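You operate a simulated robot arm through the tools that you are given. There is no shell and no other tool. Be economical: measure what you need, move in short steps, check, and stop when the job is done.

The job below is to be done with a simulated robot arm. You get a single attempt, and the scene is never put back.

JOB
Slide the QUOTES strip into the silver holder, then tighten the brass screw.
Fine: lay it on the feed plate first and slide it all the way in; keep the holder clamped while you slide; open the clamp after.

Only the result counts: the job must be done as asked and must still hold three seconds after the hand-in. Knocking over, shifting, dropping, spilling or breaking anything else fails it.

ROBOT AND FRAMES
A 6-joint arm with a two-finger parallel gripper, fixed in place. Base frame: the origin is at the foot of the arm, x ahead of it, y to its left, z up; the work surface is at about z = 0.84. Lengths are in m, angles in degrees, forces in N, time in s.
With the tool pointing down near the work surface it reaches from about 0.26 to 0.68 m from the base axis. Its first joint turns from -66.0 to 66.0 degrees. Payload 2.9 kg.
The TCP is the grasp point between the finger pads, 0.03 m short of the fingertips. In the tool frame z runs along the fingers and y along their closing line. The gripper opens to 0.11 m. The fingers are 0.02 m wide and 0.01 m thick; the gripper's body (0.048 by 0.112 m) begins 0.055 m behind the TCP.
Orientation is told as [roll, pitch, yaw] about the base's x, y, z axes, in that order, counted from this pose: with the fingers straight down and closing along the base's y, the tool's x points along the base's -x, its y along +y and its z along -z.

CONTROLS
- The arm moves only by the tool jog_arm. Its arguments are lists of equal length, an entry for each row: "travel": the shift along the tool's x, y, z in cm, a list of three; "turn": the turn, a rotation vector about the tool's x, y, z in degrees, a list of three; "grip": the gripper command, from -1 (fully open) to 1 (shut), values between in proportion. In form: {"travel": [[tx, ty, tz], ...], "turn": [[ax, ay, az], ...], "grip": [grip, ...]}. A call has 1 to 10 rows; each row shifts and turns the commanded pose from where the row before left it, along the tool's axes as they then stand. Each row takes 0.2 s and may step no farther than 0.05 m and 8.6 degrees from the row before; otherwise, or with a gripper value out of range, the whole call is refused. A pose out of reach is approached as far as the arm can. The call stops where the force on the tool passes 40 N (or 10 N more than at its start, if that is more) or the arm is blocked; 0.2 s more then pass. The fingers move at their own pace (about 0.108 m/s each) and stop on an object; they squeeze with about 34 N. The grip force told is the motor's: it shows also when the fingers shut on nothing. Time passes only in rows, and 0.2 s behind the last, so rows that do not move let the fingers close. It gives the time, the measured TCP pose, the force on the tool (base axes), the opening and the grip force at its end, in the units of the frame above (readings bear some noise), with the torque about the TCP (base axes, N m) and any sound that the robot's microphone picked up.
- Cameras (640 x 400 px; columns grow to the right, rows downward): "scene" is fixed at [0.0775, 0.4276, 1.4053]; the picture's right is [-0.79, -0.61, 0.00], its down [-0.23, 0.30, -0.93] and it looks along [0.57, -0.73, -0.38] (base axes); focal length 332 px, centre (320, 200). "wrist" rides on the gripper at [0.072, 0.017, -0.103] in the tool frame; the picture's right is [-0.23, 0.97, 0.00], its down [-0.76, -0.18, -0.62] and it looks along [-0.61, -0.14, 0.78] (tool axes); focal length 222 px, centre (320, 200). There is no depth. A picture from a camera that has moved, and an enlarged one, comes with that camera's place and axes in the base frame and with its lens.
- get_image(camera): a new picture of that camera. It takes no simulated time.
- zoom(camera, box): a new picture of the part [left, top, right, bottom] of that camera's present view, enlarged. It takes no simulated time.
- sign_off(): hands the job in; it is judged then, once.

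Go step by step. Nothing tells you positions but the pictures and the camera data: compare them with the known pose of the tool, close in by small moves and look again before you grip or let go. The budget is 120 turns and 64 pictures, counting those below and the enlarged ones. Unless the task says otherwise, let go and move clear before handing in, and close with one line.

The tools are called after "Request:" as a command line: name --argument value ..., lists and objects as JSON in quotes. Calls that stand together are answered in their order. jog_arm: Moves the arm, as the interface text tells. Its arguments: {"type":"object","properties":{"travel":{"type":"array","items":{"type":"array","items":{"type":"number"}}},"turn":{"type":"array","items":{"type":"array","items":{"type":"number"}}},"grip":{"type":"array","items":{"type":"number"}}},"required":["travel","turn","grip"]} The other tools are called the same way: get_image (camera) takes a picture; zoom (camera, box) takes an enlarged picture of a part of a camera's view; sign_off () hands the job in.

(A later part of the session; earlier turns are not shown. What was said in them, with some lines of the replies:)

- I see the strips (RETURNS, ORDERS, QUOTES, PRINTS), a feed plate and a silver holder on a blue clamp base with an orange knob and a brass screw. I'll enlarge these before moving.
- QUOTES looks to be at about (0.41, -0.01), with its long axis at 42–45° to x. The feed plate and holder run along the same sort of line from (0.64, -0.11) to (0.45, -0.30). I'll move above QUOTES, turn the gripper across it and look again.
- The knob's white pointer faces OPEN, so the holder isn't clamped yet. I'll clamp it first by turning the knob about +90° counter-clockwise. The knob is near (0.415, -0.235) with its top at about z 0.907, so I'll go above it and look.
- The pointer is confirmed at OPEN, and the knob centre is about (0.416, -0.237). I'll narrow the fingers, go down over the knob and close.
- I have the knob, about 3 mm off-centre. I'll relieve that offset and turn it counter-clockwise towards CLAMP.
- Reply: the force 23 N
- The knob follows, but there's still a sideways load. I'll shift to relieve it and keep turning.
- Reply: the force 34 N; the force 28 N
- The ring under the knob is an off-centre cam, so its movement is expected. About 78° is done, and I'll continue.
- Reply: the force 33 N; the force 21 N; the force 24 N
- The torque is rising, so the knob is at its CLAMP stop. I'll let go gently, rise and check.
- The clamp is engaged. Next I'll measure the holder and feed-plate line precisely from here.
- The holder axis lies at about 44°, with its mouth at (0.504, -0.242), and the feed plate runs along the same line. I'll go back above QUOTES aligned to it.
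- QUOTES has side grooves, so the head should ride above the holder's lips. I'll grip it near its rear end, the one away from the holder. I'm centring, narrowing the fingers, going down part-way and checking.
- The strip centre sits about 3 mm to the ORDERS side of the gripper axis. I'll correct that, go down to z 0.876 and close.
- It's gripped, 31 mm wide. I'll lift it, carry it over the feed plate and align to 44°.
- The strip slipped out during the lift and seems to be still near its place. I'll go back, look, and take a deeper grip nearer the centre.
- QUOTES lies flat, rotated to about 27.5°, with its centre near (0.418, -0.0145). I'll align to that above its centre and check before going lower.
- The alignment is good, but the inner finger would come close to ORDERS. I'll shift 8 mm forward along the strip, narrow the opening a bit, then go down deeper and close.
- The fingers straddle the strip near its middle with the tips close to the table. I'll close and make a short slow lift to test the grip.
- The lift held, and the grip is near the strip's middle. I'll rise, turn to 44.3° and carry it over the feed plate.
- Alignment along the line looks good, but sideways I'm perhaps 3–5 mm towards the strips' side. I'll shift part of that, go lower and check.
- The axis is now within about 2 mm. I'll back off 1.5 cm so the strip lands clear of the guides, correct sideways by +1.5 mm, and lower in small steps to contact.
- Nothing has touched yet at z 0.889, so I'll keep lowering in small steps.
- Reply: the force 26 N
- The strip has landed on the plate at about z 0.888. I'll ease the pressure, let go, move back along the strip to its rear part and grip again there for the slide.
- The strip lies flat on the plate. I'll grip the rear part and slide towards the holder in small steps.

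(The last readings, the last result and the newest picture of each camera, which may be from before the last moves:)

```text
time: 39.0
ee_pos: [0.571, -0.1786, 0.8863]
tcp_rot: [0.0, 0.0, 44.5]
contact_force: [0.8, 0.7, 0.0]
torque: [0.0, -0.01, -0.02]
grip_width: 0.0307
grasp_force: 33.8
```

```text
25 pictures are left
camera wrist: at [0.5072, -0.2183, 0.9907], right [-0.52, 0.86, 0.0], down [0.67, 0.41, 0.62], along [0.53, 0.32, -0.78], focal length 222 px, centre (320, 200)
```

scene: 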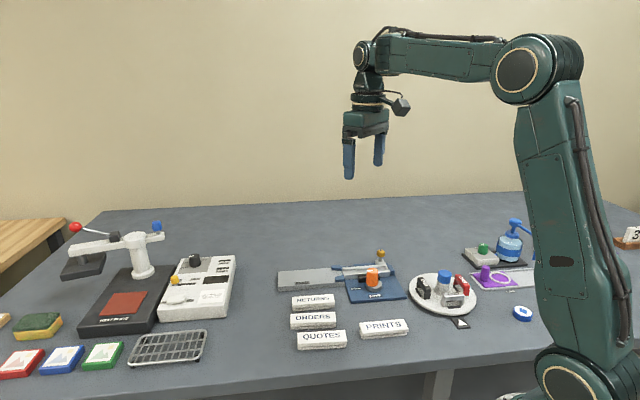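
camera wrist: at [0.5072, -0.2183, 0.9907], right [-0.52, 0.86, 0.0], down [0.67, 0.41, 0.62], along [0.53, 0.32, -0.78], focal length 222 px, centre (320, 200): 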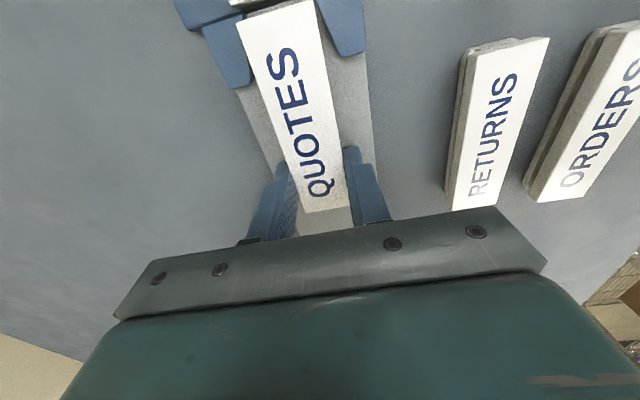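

Request:
zoom --camera "wrist" --box '[190, 0, 390, 110]'

Request:
zoom --camera "scene" --box '[300, 245, 380, 300]'

```text
3.20 times, centred on (290, 55) of wrist
camera zoom: at [0.5072, -0.2183, 0.9907], right [-0.52, 0.86, 0.0], down [0.67, 0.41, 0.62], along [0.53, 0.32, -0.78], focal length 711 px, centre (416, 664)
```

zoom: 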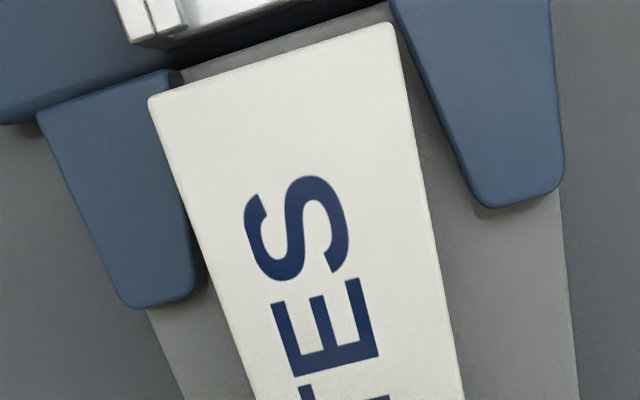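

```text
7.27 times, centred on (340, 272) of scene
camera zoom: at [0.0775, 0.4276, 1.4053], right [-0.79, -0.61, 0.0], down [-0.23, 0.3, -0.93], along [0.57, -0.73, -0.38], focal length 2411 px, centre (174, -327)
```

zoom: 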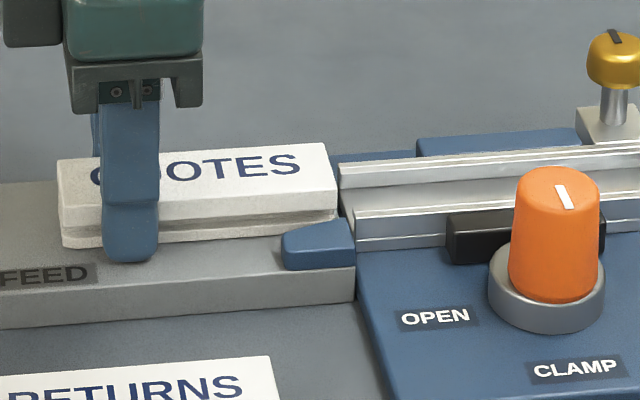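

The strip tip is about 2 mm too far towards the left guide in the wrist view. I'll shift +2 mm and continue the slide.

Request:
jog_arm --travel '[[-0.3, 0.1, 0], [0, 0.1, 0], [0.8, 0, 0], [0.8, 0, 0], [0, 0, 0]]' --turn '[[0, 0, 0], [0, 0, 0], [0, 0, 0], [0, 0, 0], [0, 0, 0]]' --grip '[1, 1, 1, 1, 1]'

Request:
zoom --camera "scene" --box '[300, 245, 380, 300]'

```text
time: 40.2
ee_pos: [0.5603, -0.1876, 0.8884]
tcp_rot: [-0.1, 0.0, 44.3]
contact_force: [1.7, -2.4, -0.3]
torque: [-0.03, -0.06, 0.15]
grip_width: 0.0309
grasp_force: 34.0
```

```text
7.27 times, centred on (340, 272) of scene
camera zoom: at [0.0775, 0.4275, 1.4053], right [-0.79, -0.61, 0.0], down [-0.23, 0.3, -0.93], along [0.57, -0.73, -0.38], focal length 2411 px, centre (174, -327)
```

zoom: 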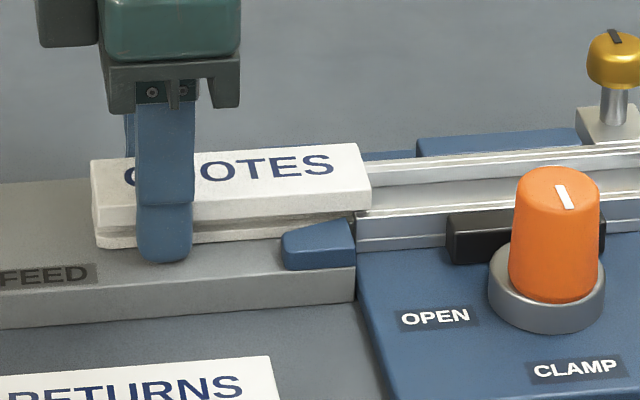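

The front end is entering the holder with very little side force. Continuing.

Request:
jog_arm --travel '[[0.7, -0.03, 0], [0.7, -0.03, 0], [0.7, 0, 0], [0.5, 0, 0], [0, 0, 0]]' --turn '[[0, 0, 0], [0, 0, 0], [0, 0, 0], [0, 0, 0], [0, 0, 0]]' --grip '[1, 1, 1, 1, 1]'

Request:
zoom --camera "scene" --box '[300, 245, 380, 300]'

```text
time: 41.4
ee_pos: [0.5422, -0.2063, 0.8874]
tcp_rot: [0.0, 0.0, 44.4]
contact_force: [0.7, -1.1, -0.3]
torque: [-0.02, -0.04, 0.05]
grip_width: 0.0309
grasp_force: 33.6
```

```text
7.27 times, centred on (340, 272) of scene
camera zoom: at [0.0775, 0.4276, 1.4053], right [-0.79, -0.61, 0.0], down [-0.23, 0.3, -0.93], along [0.57, -0.73, -0.38], focal length 2411 px, centre (174, -327)
```

zoom: 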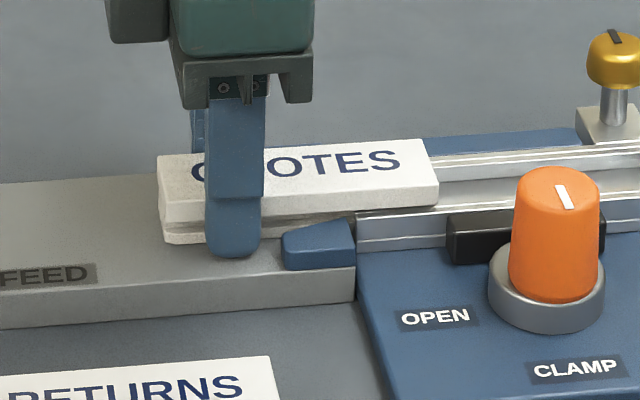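

It's inserted by about 4 cm and moving freely. I'll let go, step back behind the strip, shut the fingers and push on its rear end.

Request:
jog_arm --travel '[[0, 0, 0], [0, 0, 0], [-2, 0, 0], [-2, 0, 0], [-1, 0, 0], [0, 0, -0.7], [0, 0, 0], [0, 0, 0], [0, 0, 0]]' --turn '[[0, 0, 0], [0, 0, 0], [0, 0, 0], [0, 0, 0], [0, 0, 0], [0, 0, 0], [0, 0, 0], [0, 0, 0], [0, 0, 0]]' --grip '[0.15, 0.15, 0.15, 0.15, 0.15, 0.15, 1, 1, 1]'

Request:
get_image --camera "wrist"

Request:
zoom --camera "scene" --box '[300, 245, 380, 300]'

```text
time: 43.4
ee_pos: [0.5783, -0.1708, 0.8957]
tcp_rot: [0.0, -0.1, 44.2]
contact_force: [0.2, -0.1, 0.2]
torque: [0.0, 0.0, 0.01]
grip_width: 0.0001
grasp_force: 33.1
```

```text
20 pictures are left
camera wrist: at [0.5143, -0.2093, 0.998], right [-0.52, 0.86, 0.0], down [0.67, 0.41, 0.62], along [0.53, 0.32, -0.78], focal length 222 px, centre (320, 200)
```

wrist: 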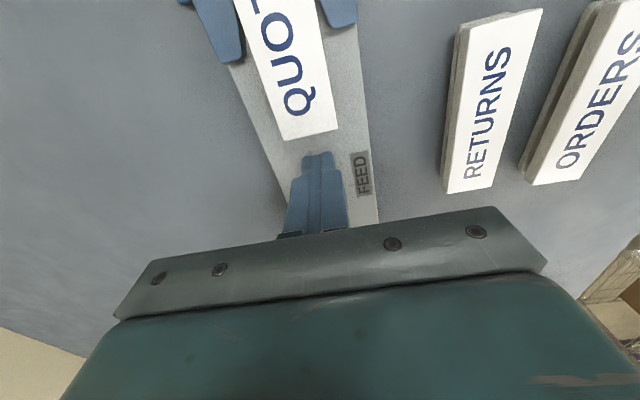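

```text
7.27 times, centred on (340, 272) of scene
camera zoom: at [0.0775, 0.4276, 1.4053], right [-0.79, -0.61, 0.0], down [-0.23, 0.3, -0.93], along [0.57, -0.73, -0.38], focal length 2411 px, centre (174, -327)
```

zoom: 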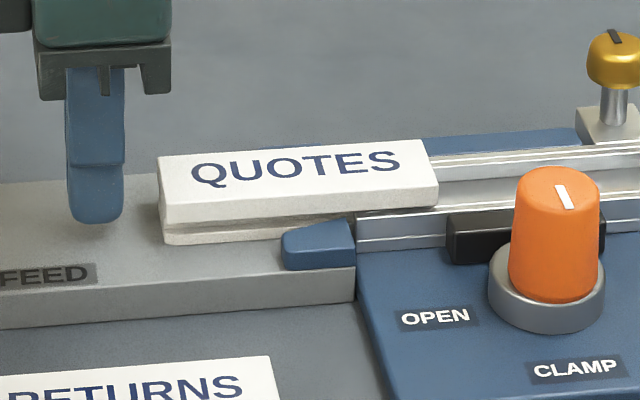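

Request:
jog_arm --travel '[[1, 0, 0], [1, 0, 0], [1, 0, 0], [1, 0, 0], [1, 0, 0], [1, 0, 0], [1, 0, 0], [0, 0, 0]]' --turn '[[0, 0, 0], [0, 0, 0], [0, 0, 0], [0, 0, 0], [0, 0, 0], [0, 0, 0], [0, 0, 0], [0, 0, 0]]' --grip '[1, 1, 1, 1, 1, 1, 1, 1]'

Request:
zoom --camera "scene" --box '[310, 245, 400, 300]'

```text
time: 45.2
ee_pos: [0.5275, -0.2206, 0.8945]
tcp_rot: [-0.1, 0.0, 44.5]
contact_force: [-0.4, 0.5, 0.2]
torque: [0.01, 0.01, -0.01]
grip_width: 0.0001
grasp_force: 34.4
```

```text
7.11 times, centred on (355, 272) of scene
camera zoom: at [0.0775, 0.4276, 1.4053], right [-0.79, -0.61, 0.0], down [-0.23, 0.3, -0.93], along [0.57, -0.73, -0.38], focal length 2357 px, centre (71, -316)
```

zoom: 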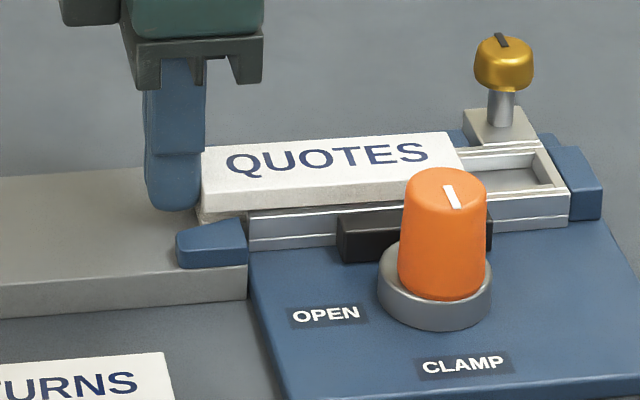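

Sliding well, with about 3.5 cm left to the end wall. I'll keep pushing until it resists.

Request:
jog_arm --travel '[[0.8, 0, 0], [0.8, 0, 0], [0.8, 0, 0], [0.5, 0, 0], [0.3, 0, 0], [0.3, 0, 0], [0.3, 0, 0], [0.3, 0, 0]]' --turn '[[0, 0, 0], [0, 0, 0], [0, 0, 0], [0, 0, 0], [0, 0, 0], [0, 0, 0], [0, 0, 0], [0, 0, 0]]' --grip '[1, 1, 1, 1, 1, 1, 1, 1]'

Request:
zoom --camera "scene" --box '[310, 245, 400, 300]'

```text
time: 47.0
ee_pos: [0.5004, -0.2461, 0.8948]
tcp_rot: [-0.1, -0.2, 44.6]
contact_force: [10.2, 9.8, 0.5]
torque: [0.24, -0.23, -0.01]
grip_width: 0.0001
grasp_force: 34.2
```

```text
7.11 times, centred on (355, 272) of scene
camera zoom: at [0.0777, 0.4278, 1.4052], right [-0.79, -0.61, 0.0], down [-0.23, 0.3, -0.93], along [0.57, -0.73, -0.38], focal length 2357 px, centre (71, -316)
```

zoom: 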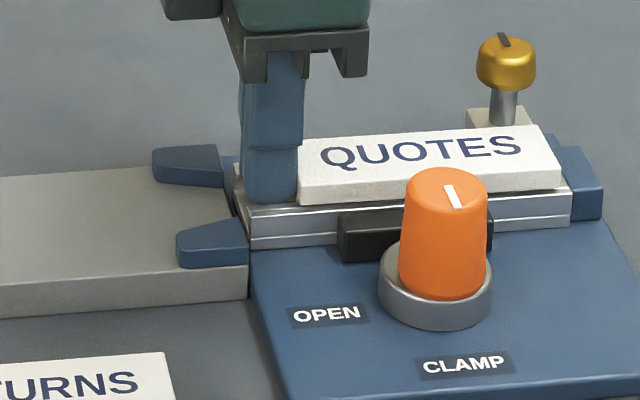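

It has reached the end wall at 14 N. One small extra push will confirm that, then I'll back off and rise.

Request:
jog_arm --travel '[[0.15, 0, 0], [0, 0, 0]]' --turn '[[0, 0, 0], [0, 0, 0]]' --grip '[1, 1]'

Request:
jog_arm --travel '[[-0.8, 0, 0], [-1, 0, 0], [0, 0, -4], [0, 0, -4], [0, 0, -2], [0, 0, 0]]' --turn '[[0, 0, 0], [0, 0, 0], [0, 0, 0], [0, 0, 0], [0, 0, 0], [0, 0, 0]]' --grip '[1, 1, 1, 1, -1, -1]'

Request:
zoom --camera "scene" --box '[320, 240, 410, 300]'

```text
time: 47.6
ee_pos: [0.499, -0.2464, 0.8948]
tcp_rot: [-0.1, -0.2, 44.7]
contact_force: [20.7, 18.8, 1.5]
torque: [0.48, -0.54, 0.02]
grip_width: 0.0
grasp_force: 34.1
```

```text
time: 49.0
ee_pos: [0.5106, -0.2378, 0.9957]
tcp_rot: [0.0, 0.1, 44.4]
contact_force: [-0.7, -0.5, 0.5]
torque: [0.0, 0.03, 0.05]
grip_width: 0.11
grasp_force: 0.2
```

```text
6.67 times, centred on (365, 270) of scene
camera zoom: at [0.0775, 0.4276, 1.4053], right [-0.79, -0.61, 0.0], down [-0.23, 0.3, -0.93], along [0.57, -0.73, -0.38], focal length 2210 px, centre (20, -267)
```

zoom: 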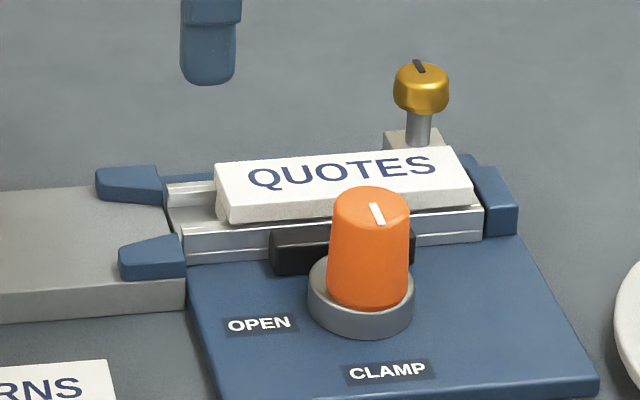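

QUOTES is fully home. Next comes the brass screw, at about (0.449, -0.338) with its head near z 0.90. I'll go above it and look.

Request:
jog_arm --travel '[[2.85, -0.71, 0], [2.85, -0.71, 0], [2.85, -0.71, 0], [2.85, -0.71, 0], [0, 0, 0], [0, 0, 0], [0, 0, 0]]' --turn '[[0, 0, 0], [0, 0, 0], [0, 0, 0], [0, 0, 0], [0, 0, -8], [0, 0, -8], [0, 0, 0]]' --grip '[-1, -1, -1, -1, -1, -1, -1]'

Request:
get_image --camera "wrist"

```text
time: 50.6
ee_pos: [0.4488, -0.3365, 0.9942]
tcp_rot: [0.0, 0.0, 60.4]
contact_force: [-0.1, 0.0, 0.2]
torque: [0.02, 0.01, 0.02]
grip_width: 0.11
grasp_force: 0.2
```

```text
15 pictures are left
camera wrist: at [0.3981, -0.3916, 1.0976], right [-0.73, 0.68, 0.0], down [0.53, 0.57, 0.62], along [0.42, 0.46, -0.78], focal length 222 px, centre (320, 200)
```

wrist: 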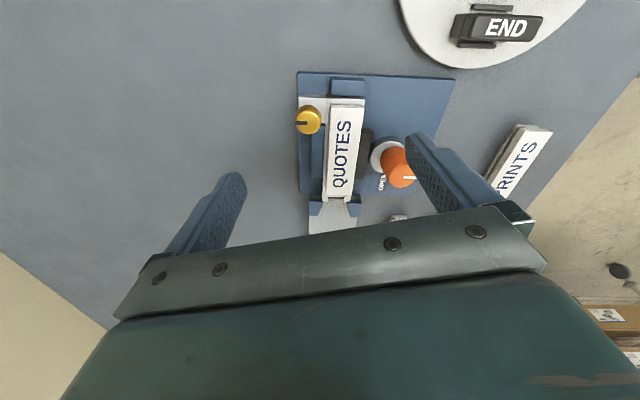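

Request:
jog_arm --travel '[[0.67, -0.75, 0], [0, 0, 2.5], [0, 0, 2.5], [0, 0, 0]]' --turn '[[0, 0, 0], [0, 0, 0], [0, 0, 0], [0, 0, 0]]' --grip '[-0.5, -0.3, -0.3, -0.3]'

Request:
get_image --camera "wrist"

Request:
zoom --camera "scene" --box '[340, 225, 420, 285]'

```text
time: 51.6
ee_pos: [0.4528, -0.3464, 0.9445]
tcp_rot: [0.0, 0.0, 60.5]
contact_force: [0.4, -0.4, -0.2]
torque: [0.02, -0.04, 0.0]
grip_width: 0.0714
grasp_force: 0.0
```

```text
14 pictures are left
camera wrist: at [0.4011, -0.4009, 1.0478], right [-0.73, 0.68, 0.0], down [0.53, 0.57, 0.62], along [0.42, 0.46, -0.78], focal length 222 px, centre (320, 200)
```

wrist: 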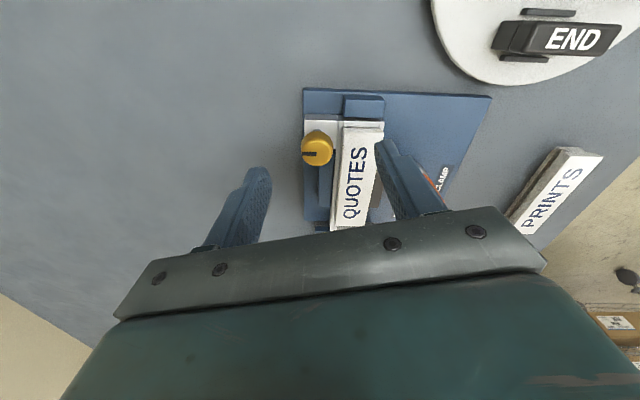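

```text
6.67 times, centred on (380, 255) of scene
camera zoom: at [0.0775, 0.4276, 1.4053], right [-0.79, -0.61, 0.0], down [-0.23, 0.3, -0.93], along [0.57, -0.73, -0.38], focal length 2210 px, centre (-80, -167)
```

zoom: 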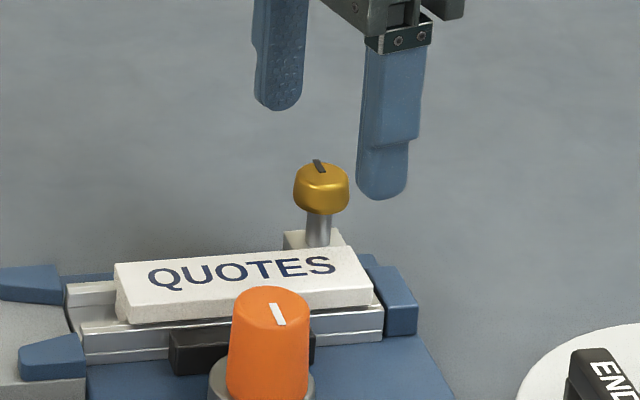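

The gripper is centred over the screw to within about 2 mm, and the screw head spans roughly z 0.886–0.906. I'll go down to TCP 0.911 and close on the head.

Request:
jog_arm --travel '[[0, -0.1, 1.5], [0, 0, 1.5], [0, 0, 0.3], [0, 0, 0], [0, 0, 0], [0, 0, 0]]' --turn '[[0, 0, 0], [0, 0, 0], [0, 0, 0], [0, 0, 0], [0, 0, 0], [0, 0, 0]]' --grip '[-0.1, -0.1, -0.1, 1, 1, 1]'

Request:
get_image --camera "wrist"

```text
time: 53.0
ee_pos: [0.4522, -0.3468, 0.9106]
tcp_rot: [-0.1, 0.1, 60.3]
contact_force: [0.8, -0.2, 0.3]
torque: [-0.05, -0.03, -0.06]
grip_width: 0.023
grasp_force: 33.8
```

```text
12 pictures are left
camera wrist: at [0.4022, -0.4011, 1.0144], right [-0.73, 0.68, 0.0], down [0.53, 0.57, 0.62], along [0.42, 0.46, -0.78], focal length 222 px, centre (320, 200)
```

wrist: 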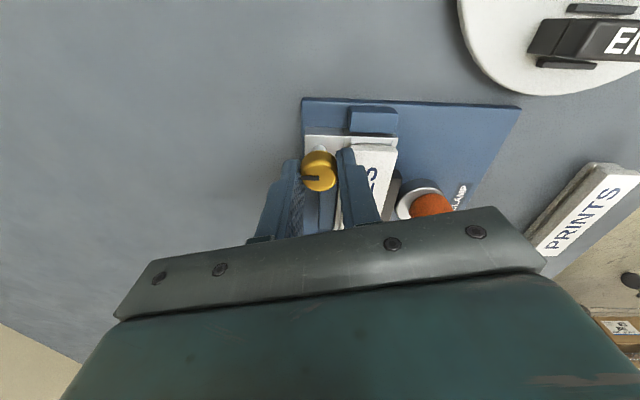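

The screw head is gripped cleanly, 23 mm across. I'll turn it clockwise as seen from above and watch the torque.

Request:
jog_arm --travel '[[0, 0, 0], [0, 0, 0], [0, 0, 0], [0, 0, 0], [0, 0, 0], [0, 0, 0]]' --turn '[[0, 0, 8], [0, 0, 8], [0, 0, 8], [0, 0, 8], [0, 0, 8], [0, 0, 0]]' --grip '[1, 1, 1, 1, 1, 1]'

```text
time: 54.4
ee_pos: [0.4529, -0.3476, 0.9111]
tcp_rot: [-0.1, 0.0, 20.2]
contact_force: [0.9, -2.0, 0.1]
torque: [-0.07, -0.08, -0.01]
grip_width: 0.0231
grasp_force: 34.1
```

Request:
jog_arm --travel '[[0, 0, 0], [0, 0, 0], [0, 0, 0], [0, 0, 0], [0, 0, 0], [0, 0, 0], [0, 0, 0]]' --turn '[[0, 0, 8], [0, 0, 8], [0, 0, 8], [0, 0, 8], [0, 0, 8], [0, 0, 8], [0, 0, 0]]' --grip '[1, 1, 1, 1, 1, 1, 1]'

Request:
get_image --camera "wrist"

```text
time: 56.0
ee_pos: [0.453, -0.347, 0.9107]
tcp_rot: [0.0, -0.1, -27.7]
contact_force: [3.5, -8.3, -0.5]
torque: [-0.31, -0.26, 0.0]
grip_width: 0.0228
grasp_force: 34.2
```

```text
11 pictures are left
camera wrist: at [0.3965, -0.2984, 1.0147], right [0.66, 0.76, 0.0], down [0.59, -0.51, 0.62], along [0.47, -0.41, -0.78], focal length 222 px, centre (320, 200)
```

wrist: 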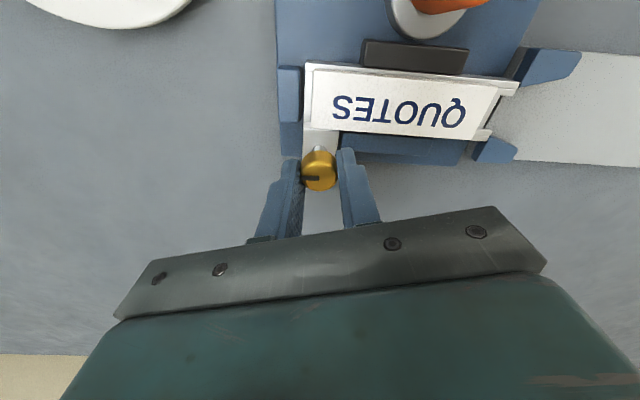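

The screw follows the grip without resistance so far, so I'll continue clockwise.

Request:
jog_arm --travel '[[-0.08, -0.07, 0], [0, 0, 0], [0, 0, 0], [0, 0, 0], [0, 0, 0], [0, 0, 0], [0, 0, 0]]' --turn '[[0, 0, 8], [0, 0, 8], [0, 0, 8], [0, 0, 8], [0, 0, 8], [0, 0, 8], [0, 0, 0]]' --grip '[1, 1, 1, 1, 1, 1, 1]'

```text
time: 57.6
ee_pos: [0.453, -0.347, 0.9119]
tcp_rot: [-0.1, 0.1, -75.8]
contact_force: [-2.0, -0.7, -0.8]
torque: [-0.12, 0.1, 0.19]
grip_width: 0.0231
grasp_force: 33.8
```

Request:
jog_arm --travel '[[0, 0, 0], [0, 0, 0], [0, 0, 0], [0, 0, 0], [0, 0, 0]]' --turn '[[0, 0, 6], [0, 0, 6], [0, 0, 6], [0, 0, 6], [0, 0, 0]]' --grip '[1, 1, 1, 1, 1]'

Request:
get_image --camera "wrist"

```text
time: 58.8
ee_pos: [0.4539, -0.3477, 0.9123]
tcp_rot: [0.1, -0.1, -99.7]
contact_force: [-3.0, -0.5, -0.5]
torque: [-0.07, 0.1, 0.18]
grip_width: 0.0232
grasp_force: 34.0
```

```text
10 pictures are left
camera wrist: at [0.482, -0.279, 1.015], right [0.92, -0.39, 0.0], down [-0.3, -0.72, 0.62], along [-0.24, -0.57, -0.78], focal length 222 px, centre (320, 200)
```

wrist: 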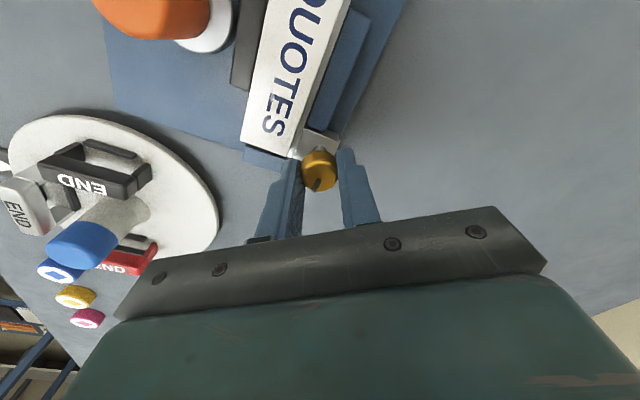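

The screw turned freely and then stopped, after which the pads slipped at a steady 0.19 N·m, so it's tight. I'll let go, rise and check.

Request:
jog_arm --travel '[[0, 0, 0], [0, 0, 0], [0, 0, -3], [0, 0, -4], [0, 0, -3], [0, 0, 0]]' --turn '[[0, 0, 0], [0, 0, 0], [0, 0, 0], [0, 0, 0], [0, 0, 0], [0, 0, 0]]' --grip '[0.1, 0.1, 0.1, 0.1, 0.1, 0]'

Request:
zoom --camera "scene" --box '[340, 235, 420, 295]'

```text
time: 60.2
ee_pos: [0.4525, -0.3477, 1.011]
tcp_rot: [0.0, 0.1, -99.7]
contact_force: [-1.0, 0.0, -0.3]
torque: [-0.03, -0.01, -0.01]
grip_width: 0.0553
grasp_force: 0.1
```

```text
6.67 times, centred on (380, 265) of scene
camera zoom: at [0.0775, 0.4276, 1.4053], right [-0.79, -0.61, 0.0], down [-0.23, 0.3, -0.93], along [0.57, -0.73, -0.38], focal length 2210 px, centre (-80, -233)
```

zoom: 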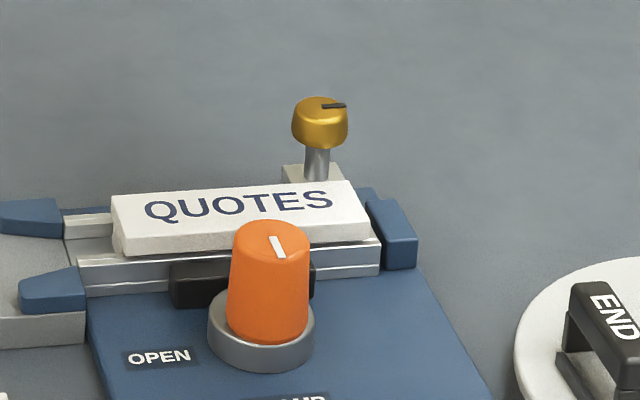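

The screw's notch has turned about 90° clockwise to its stop. Next I'll turn the wrist back and move over the clamp knob at (0.414, -0.248) to open it.

Request:
jog_arm --travel '[[0, 0, 0], [0, 0, 0], [0, 0, 0], [0, 0, 0], [0, 0, 0], [0, 0, 0], [0, 0, 0], [0, 0, 0], [0, 0, 0], [0, 0, 0]]' --turn '[[0, 0, -8.5], [0, 0, -8.5], [0, 0, -8.5], [0, 0, -8.5], [0, 0, -8.5], [0, 0, -8.5], [0, 0, -8.5], [0, 0, -8.5], [0, 0, -8.5], [0, 0, -8.5]]' --grip '[0, 0, 0, 0, 0, 0, 0, 0, 0, 0]'

Request:
jog_arm --travel '[[0, 0, 0], [0, 0, 0], [0, 0, 0], [0, 0, 0], [0, 0, 0], [0, 0, 0]]' --turn '[[0, 0, -8.5], [0, 0, -8.5], [0, 0, -8.5], [0, 0, -8.5], [0, 0, -8.5], [0, 0, 0]]' --grip '[0, 0, 0, 0, 0, 0]'

```text
time: 62.4
ee_pos: [0.4523, -0.348, 1.0112]
tcp_rot: [0.1, 0.0, -14.5]
contact_force: [0.7, 0.5, -0.5]
torque: [-0.03, 0.03, 0.01]
grip_width: 0.055
grasp_force: 0.0
```

```text
time: 63.8
ee_pos: [0.4528, -0.3469, 1.013]
tcp_rot: [0.0, -0.1, 28.0]
contact_force: [0.2, -0.5, -0.4]
torque: [0.01, 0.02, 0.01]
grip_width: 0.0548
grasp_force: 0.0
```

Request:
jog_arm --travel '[[-0.41, 3.53, 0], [-0.41, 3.53, 0], [-0.41, 3.53, 0], [0, 0, 2], [0, 0, 2], [0, 0, 0]]' --turn '[[0, 0, 0], [0, 0, 0], [0, 0, 0], [0, 0, 0], [0, 0, 0], [0, 0, 0]]' --grip '[0, 0, 0, 0, 0, 0]'

Request:
get_image --camera "wrist"

```text
time: 65.2
ee_pos: [0.4149, -0.2485, 0.9727]
tcp_rot: [0.1, 0.0, 27.8]
contact_force: [-0.2, -0.6, -0.4]
torque: [0.0, 0.0, -0.05]
grip_width: 0.0551
grasp_force: 0.0
```

```text
8 pictures are left
camera wrist: at [0.3426, -0.2675, 1.0752], right [-0.25, 0.97, 0.0], down [0.76, 0.2, 0.62], along [0.6, 0.16, -0.78], focal length 222 px, centre (320, 200)
```

wrist: 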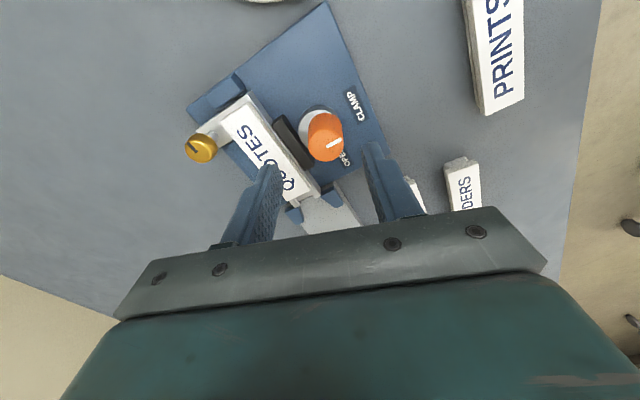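

From the two earlier grip positions the knob axis works out at (0.418, -0.2427), which agrees with this view. I'll centre on it, go down and grip.

Request:
jog_arm --travel '[[-0.52, 0.36, 0], [0, 0, 2.5], [0, 0, 2.5], [0, 0, 1.3], [0, 0, 0], [0, 0, 0], [0, 0, 0]]' --turn '[[0, 0, 0], [0, 0, 0], [0, 0, 0], [0, 0, 0], [0, 0, 0], [0, 0, 0], [0, 0, 0]]' --grip '[-0.1, -0.1, -0.1, -0.1, 1, 1, 1]'

```text
time: 66.8
ee_pos: [0.418, -0.2419, 0.9086]
tcp_rot: [0.0, 0.0, 27.8]
contact_force: [2.0, -2.2, -4.7]
torque: [0.0, -0.27, -0.01]
grip_width: 0.0314
grasp_force: 44.9
```

Centred with only a light side load. I'll turn it clockwise back towards OPEN.

Request:
jog_arm --travel '[[0, 0, 0], [0, 0, 0], [0, 0, 0], [0, 0, 0], [0, 0, 0], [0, 0, 0], [0, 0, 0]]' --turn '[[0, 0, 7], [0, 0, 7], [0, 0, 7], [0, 0, 7], [0, 0, 7], [0, 0, 7], [0, 0, 0]]' --grip '[1, 1, 1, 1, 1, 1, 1]'

Request:
jog_arm --travel '[[0, 0, 0], [0, 0, 0], [0, 0, 0], [0, 0, 0], [0, 0, 0], [0, 0, 0], [0, 0, 0], [0, 0, 0]]' --turn '[[0, 0, 7], [0, 0, 7], [0, 0, 7], [0, 0, 7], [0, 0, 7], [0, 0, 7], [0, 0, 5], [0, 0, 0]]' --grip '[1, 1, 1, 1, 1, 1, 1, 1]'

Request:
zoom --camera "scene" --box '[330, 240, 420, 310]'

```text
time: 68.4
ee_pos: [0.4181, -0.2416, 0.9092]
tcp_rot: [0.1, 0.0, -14.3]
contact_force: [8.1, 8.4, -9.8]
torque: [0.18, -0.59, 0.0]
grip_width: 0.0314
grasp_force: 45.4
```

```text
time: 70.2
ee_pos: [0.4185, -0.2413, 0.9087]
tcp_rot: [0.3, 0.0, -60.9]
contact_force: [13.7, 17.4, -12.6]
torque: [-0.2, -0.77, 0.05]
grip_width: 0.0315
grasp_force: 45.0
```

```text
5.71 times, centred on (375, 275) of scene
camera zoom: at [0.0779, 0.4279, 1.4052], right [-0.79, -0.61, 0.0], down [-0.23, 0.3, -0.93], along [0.57, -0.73, -0.38], focal length 1894 px, centre (6, -229)
```

zoom: 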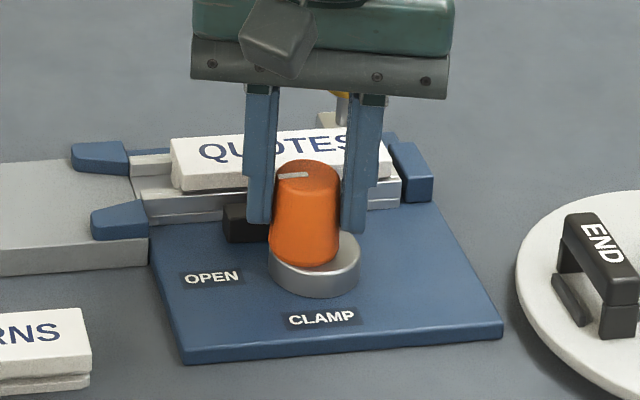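

The knob is almost at OPEN. I'll turn the last few degrees until it resists.

Request:
jog_arm --travel '[[0, 0.1, 0], [0, 0.05, 0], [0, 0, 0], [0, 0, 0], [0, 0, 0]]' --turn '[[0, 0, 3], [0, 0, 3], [0, 0, 3], [0, 0, 2], [0, 0, 0]]' --grip '[1, 1, 1, 1, 1]'

```text
time: 71.4
ee_pos: [0.4187, -0.2423, 0.909]
tcp_rot: [0.1, -0.1, -72.2]
contact_force: [8.8, 4.9, 1.5]
torque: [0.76, -0.11, 0.45]
grip_width: 0.0311
grasp_force: 44.7
```

The opposing torque is up to 0.45 N·m, so the knob is at the OPEN stop. I'll let go gently, rise clear and check.

Request:
jog_arm --travel '[[0, 0, 0], [0, 0, 0], [0, 0, 0], [0, 0, -3], [0, 0, -4], [0, 0, -4], [0, 0, -3], [0, 0, 0]]' --turn '[[0, 0, -1], [0, 0, 0], [0, 0, 0], [0, 0, 0], [0, 0, 0], [0, 0, 0], [0, 0, 0], [0, 0, 0]]' --grip '[1, 0, 0, 0, 0, -0.5, -1, -1]'

Request:
zoom --camera "scene" --box '[330, 240, 420, 310]'

Request:
get_image --camera "scene"

```text
time: 73.2
ee_pos: [0.4187, -0.2425, 1.0467]
tcp_rot: [0.1, 0.0, -71.2]
contact_force: [-0.4, -0.5, 0.0]
torque: [0.01, 0.01, 0.01]
grip_width: 0.1098
grasp_force: 0.0
```

```text
5.71 times, centred on (375, 275) of scene
camera zoom: at [0.0774, 0.4276, 1.4053], right [-0.79, -0.61, 0.0], down [-0.23, 0.3, -0.93], along [0.57, -0.73, -0.38], focal length 1894 px, centre (6, -229)
```

zoom: 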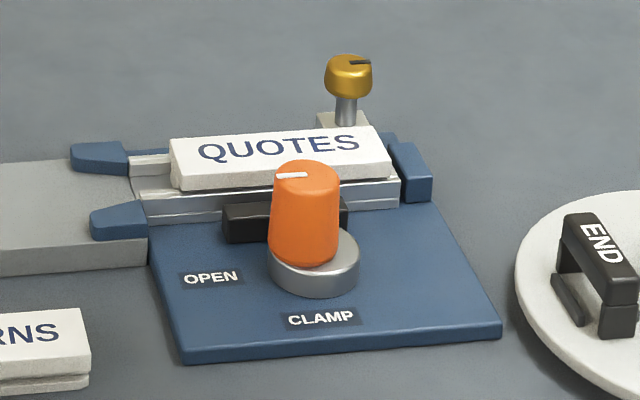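

```text
5 pictures are left
```

scene: 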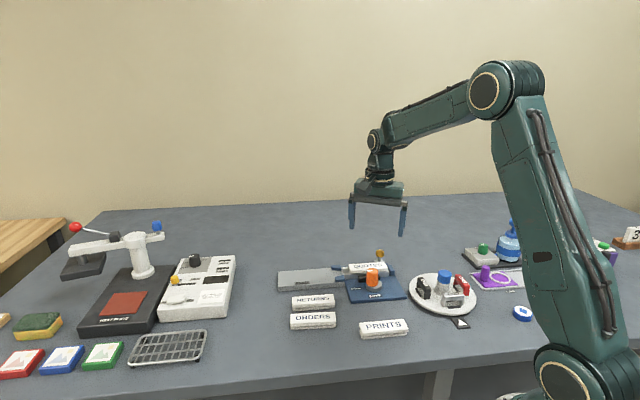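

The knob points to OPEN, QUOTES is against the holder's end wall, the brass screw is at its stop and nothing else has been disturbed. The arm is clear, so I'm handing in.

Request:
sign_off

```text
The job is handed in.
```

QUOTES is fully in the silver holder, slid in from the feed plate with the holder clamped; I then tightened the brass screw to its stop, opened the clamp and handed the job in. QUOTES slipped from the first grip and turned slightly on the table, but the second grip held.
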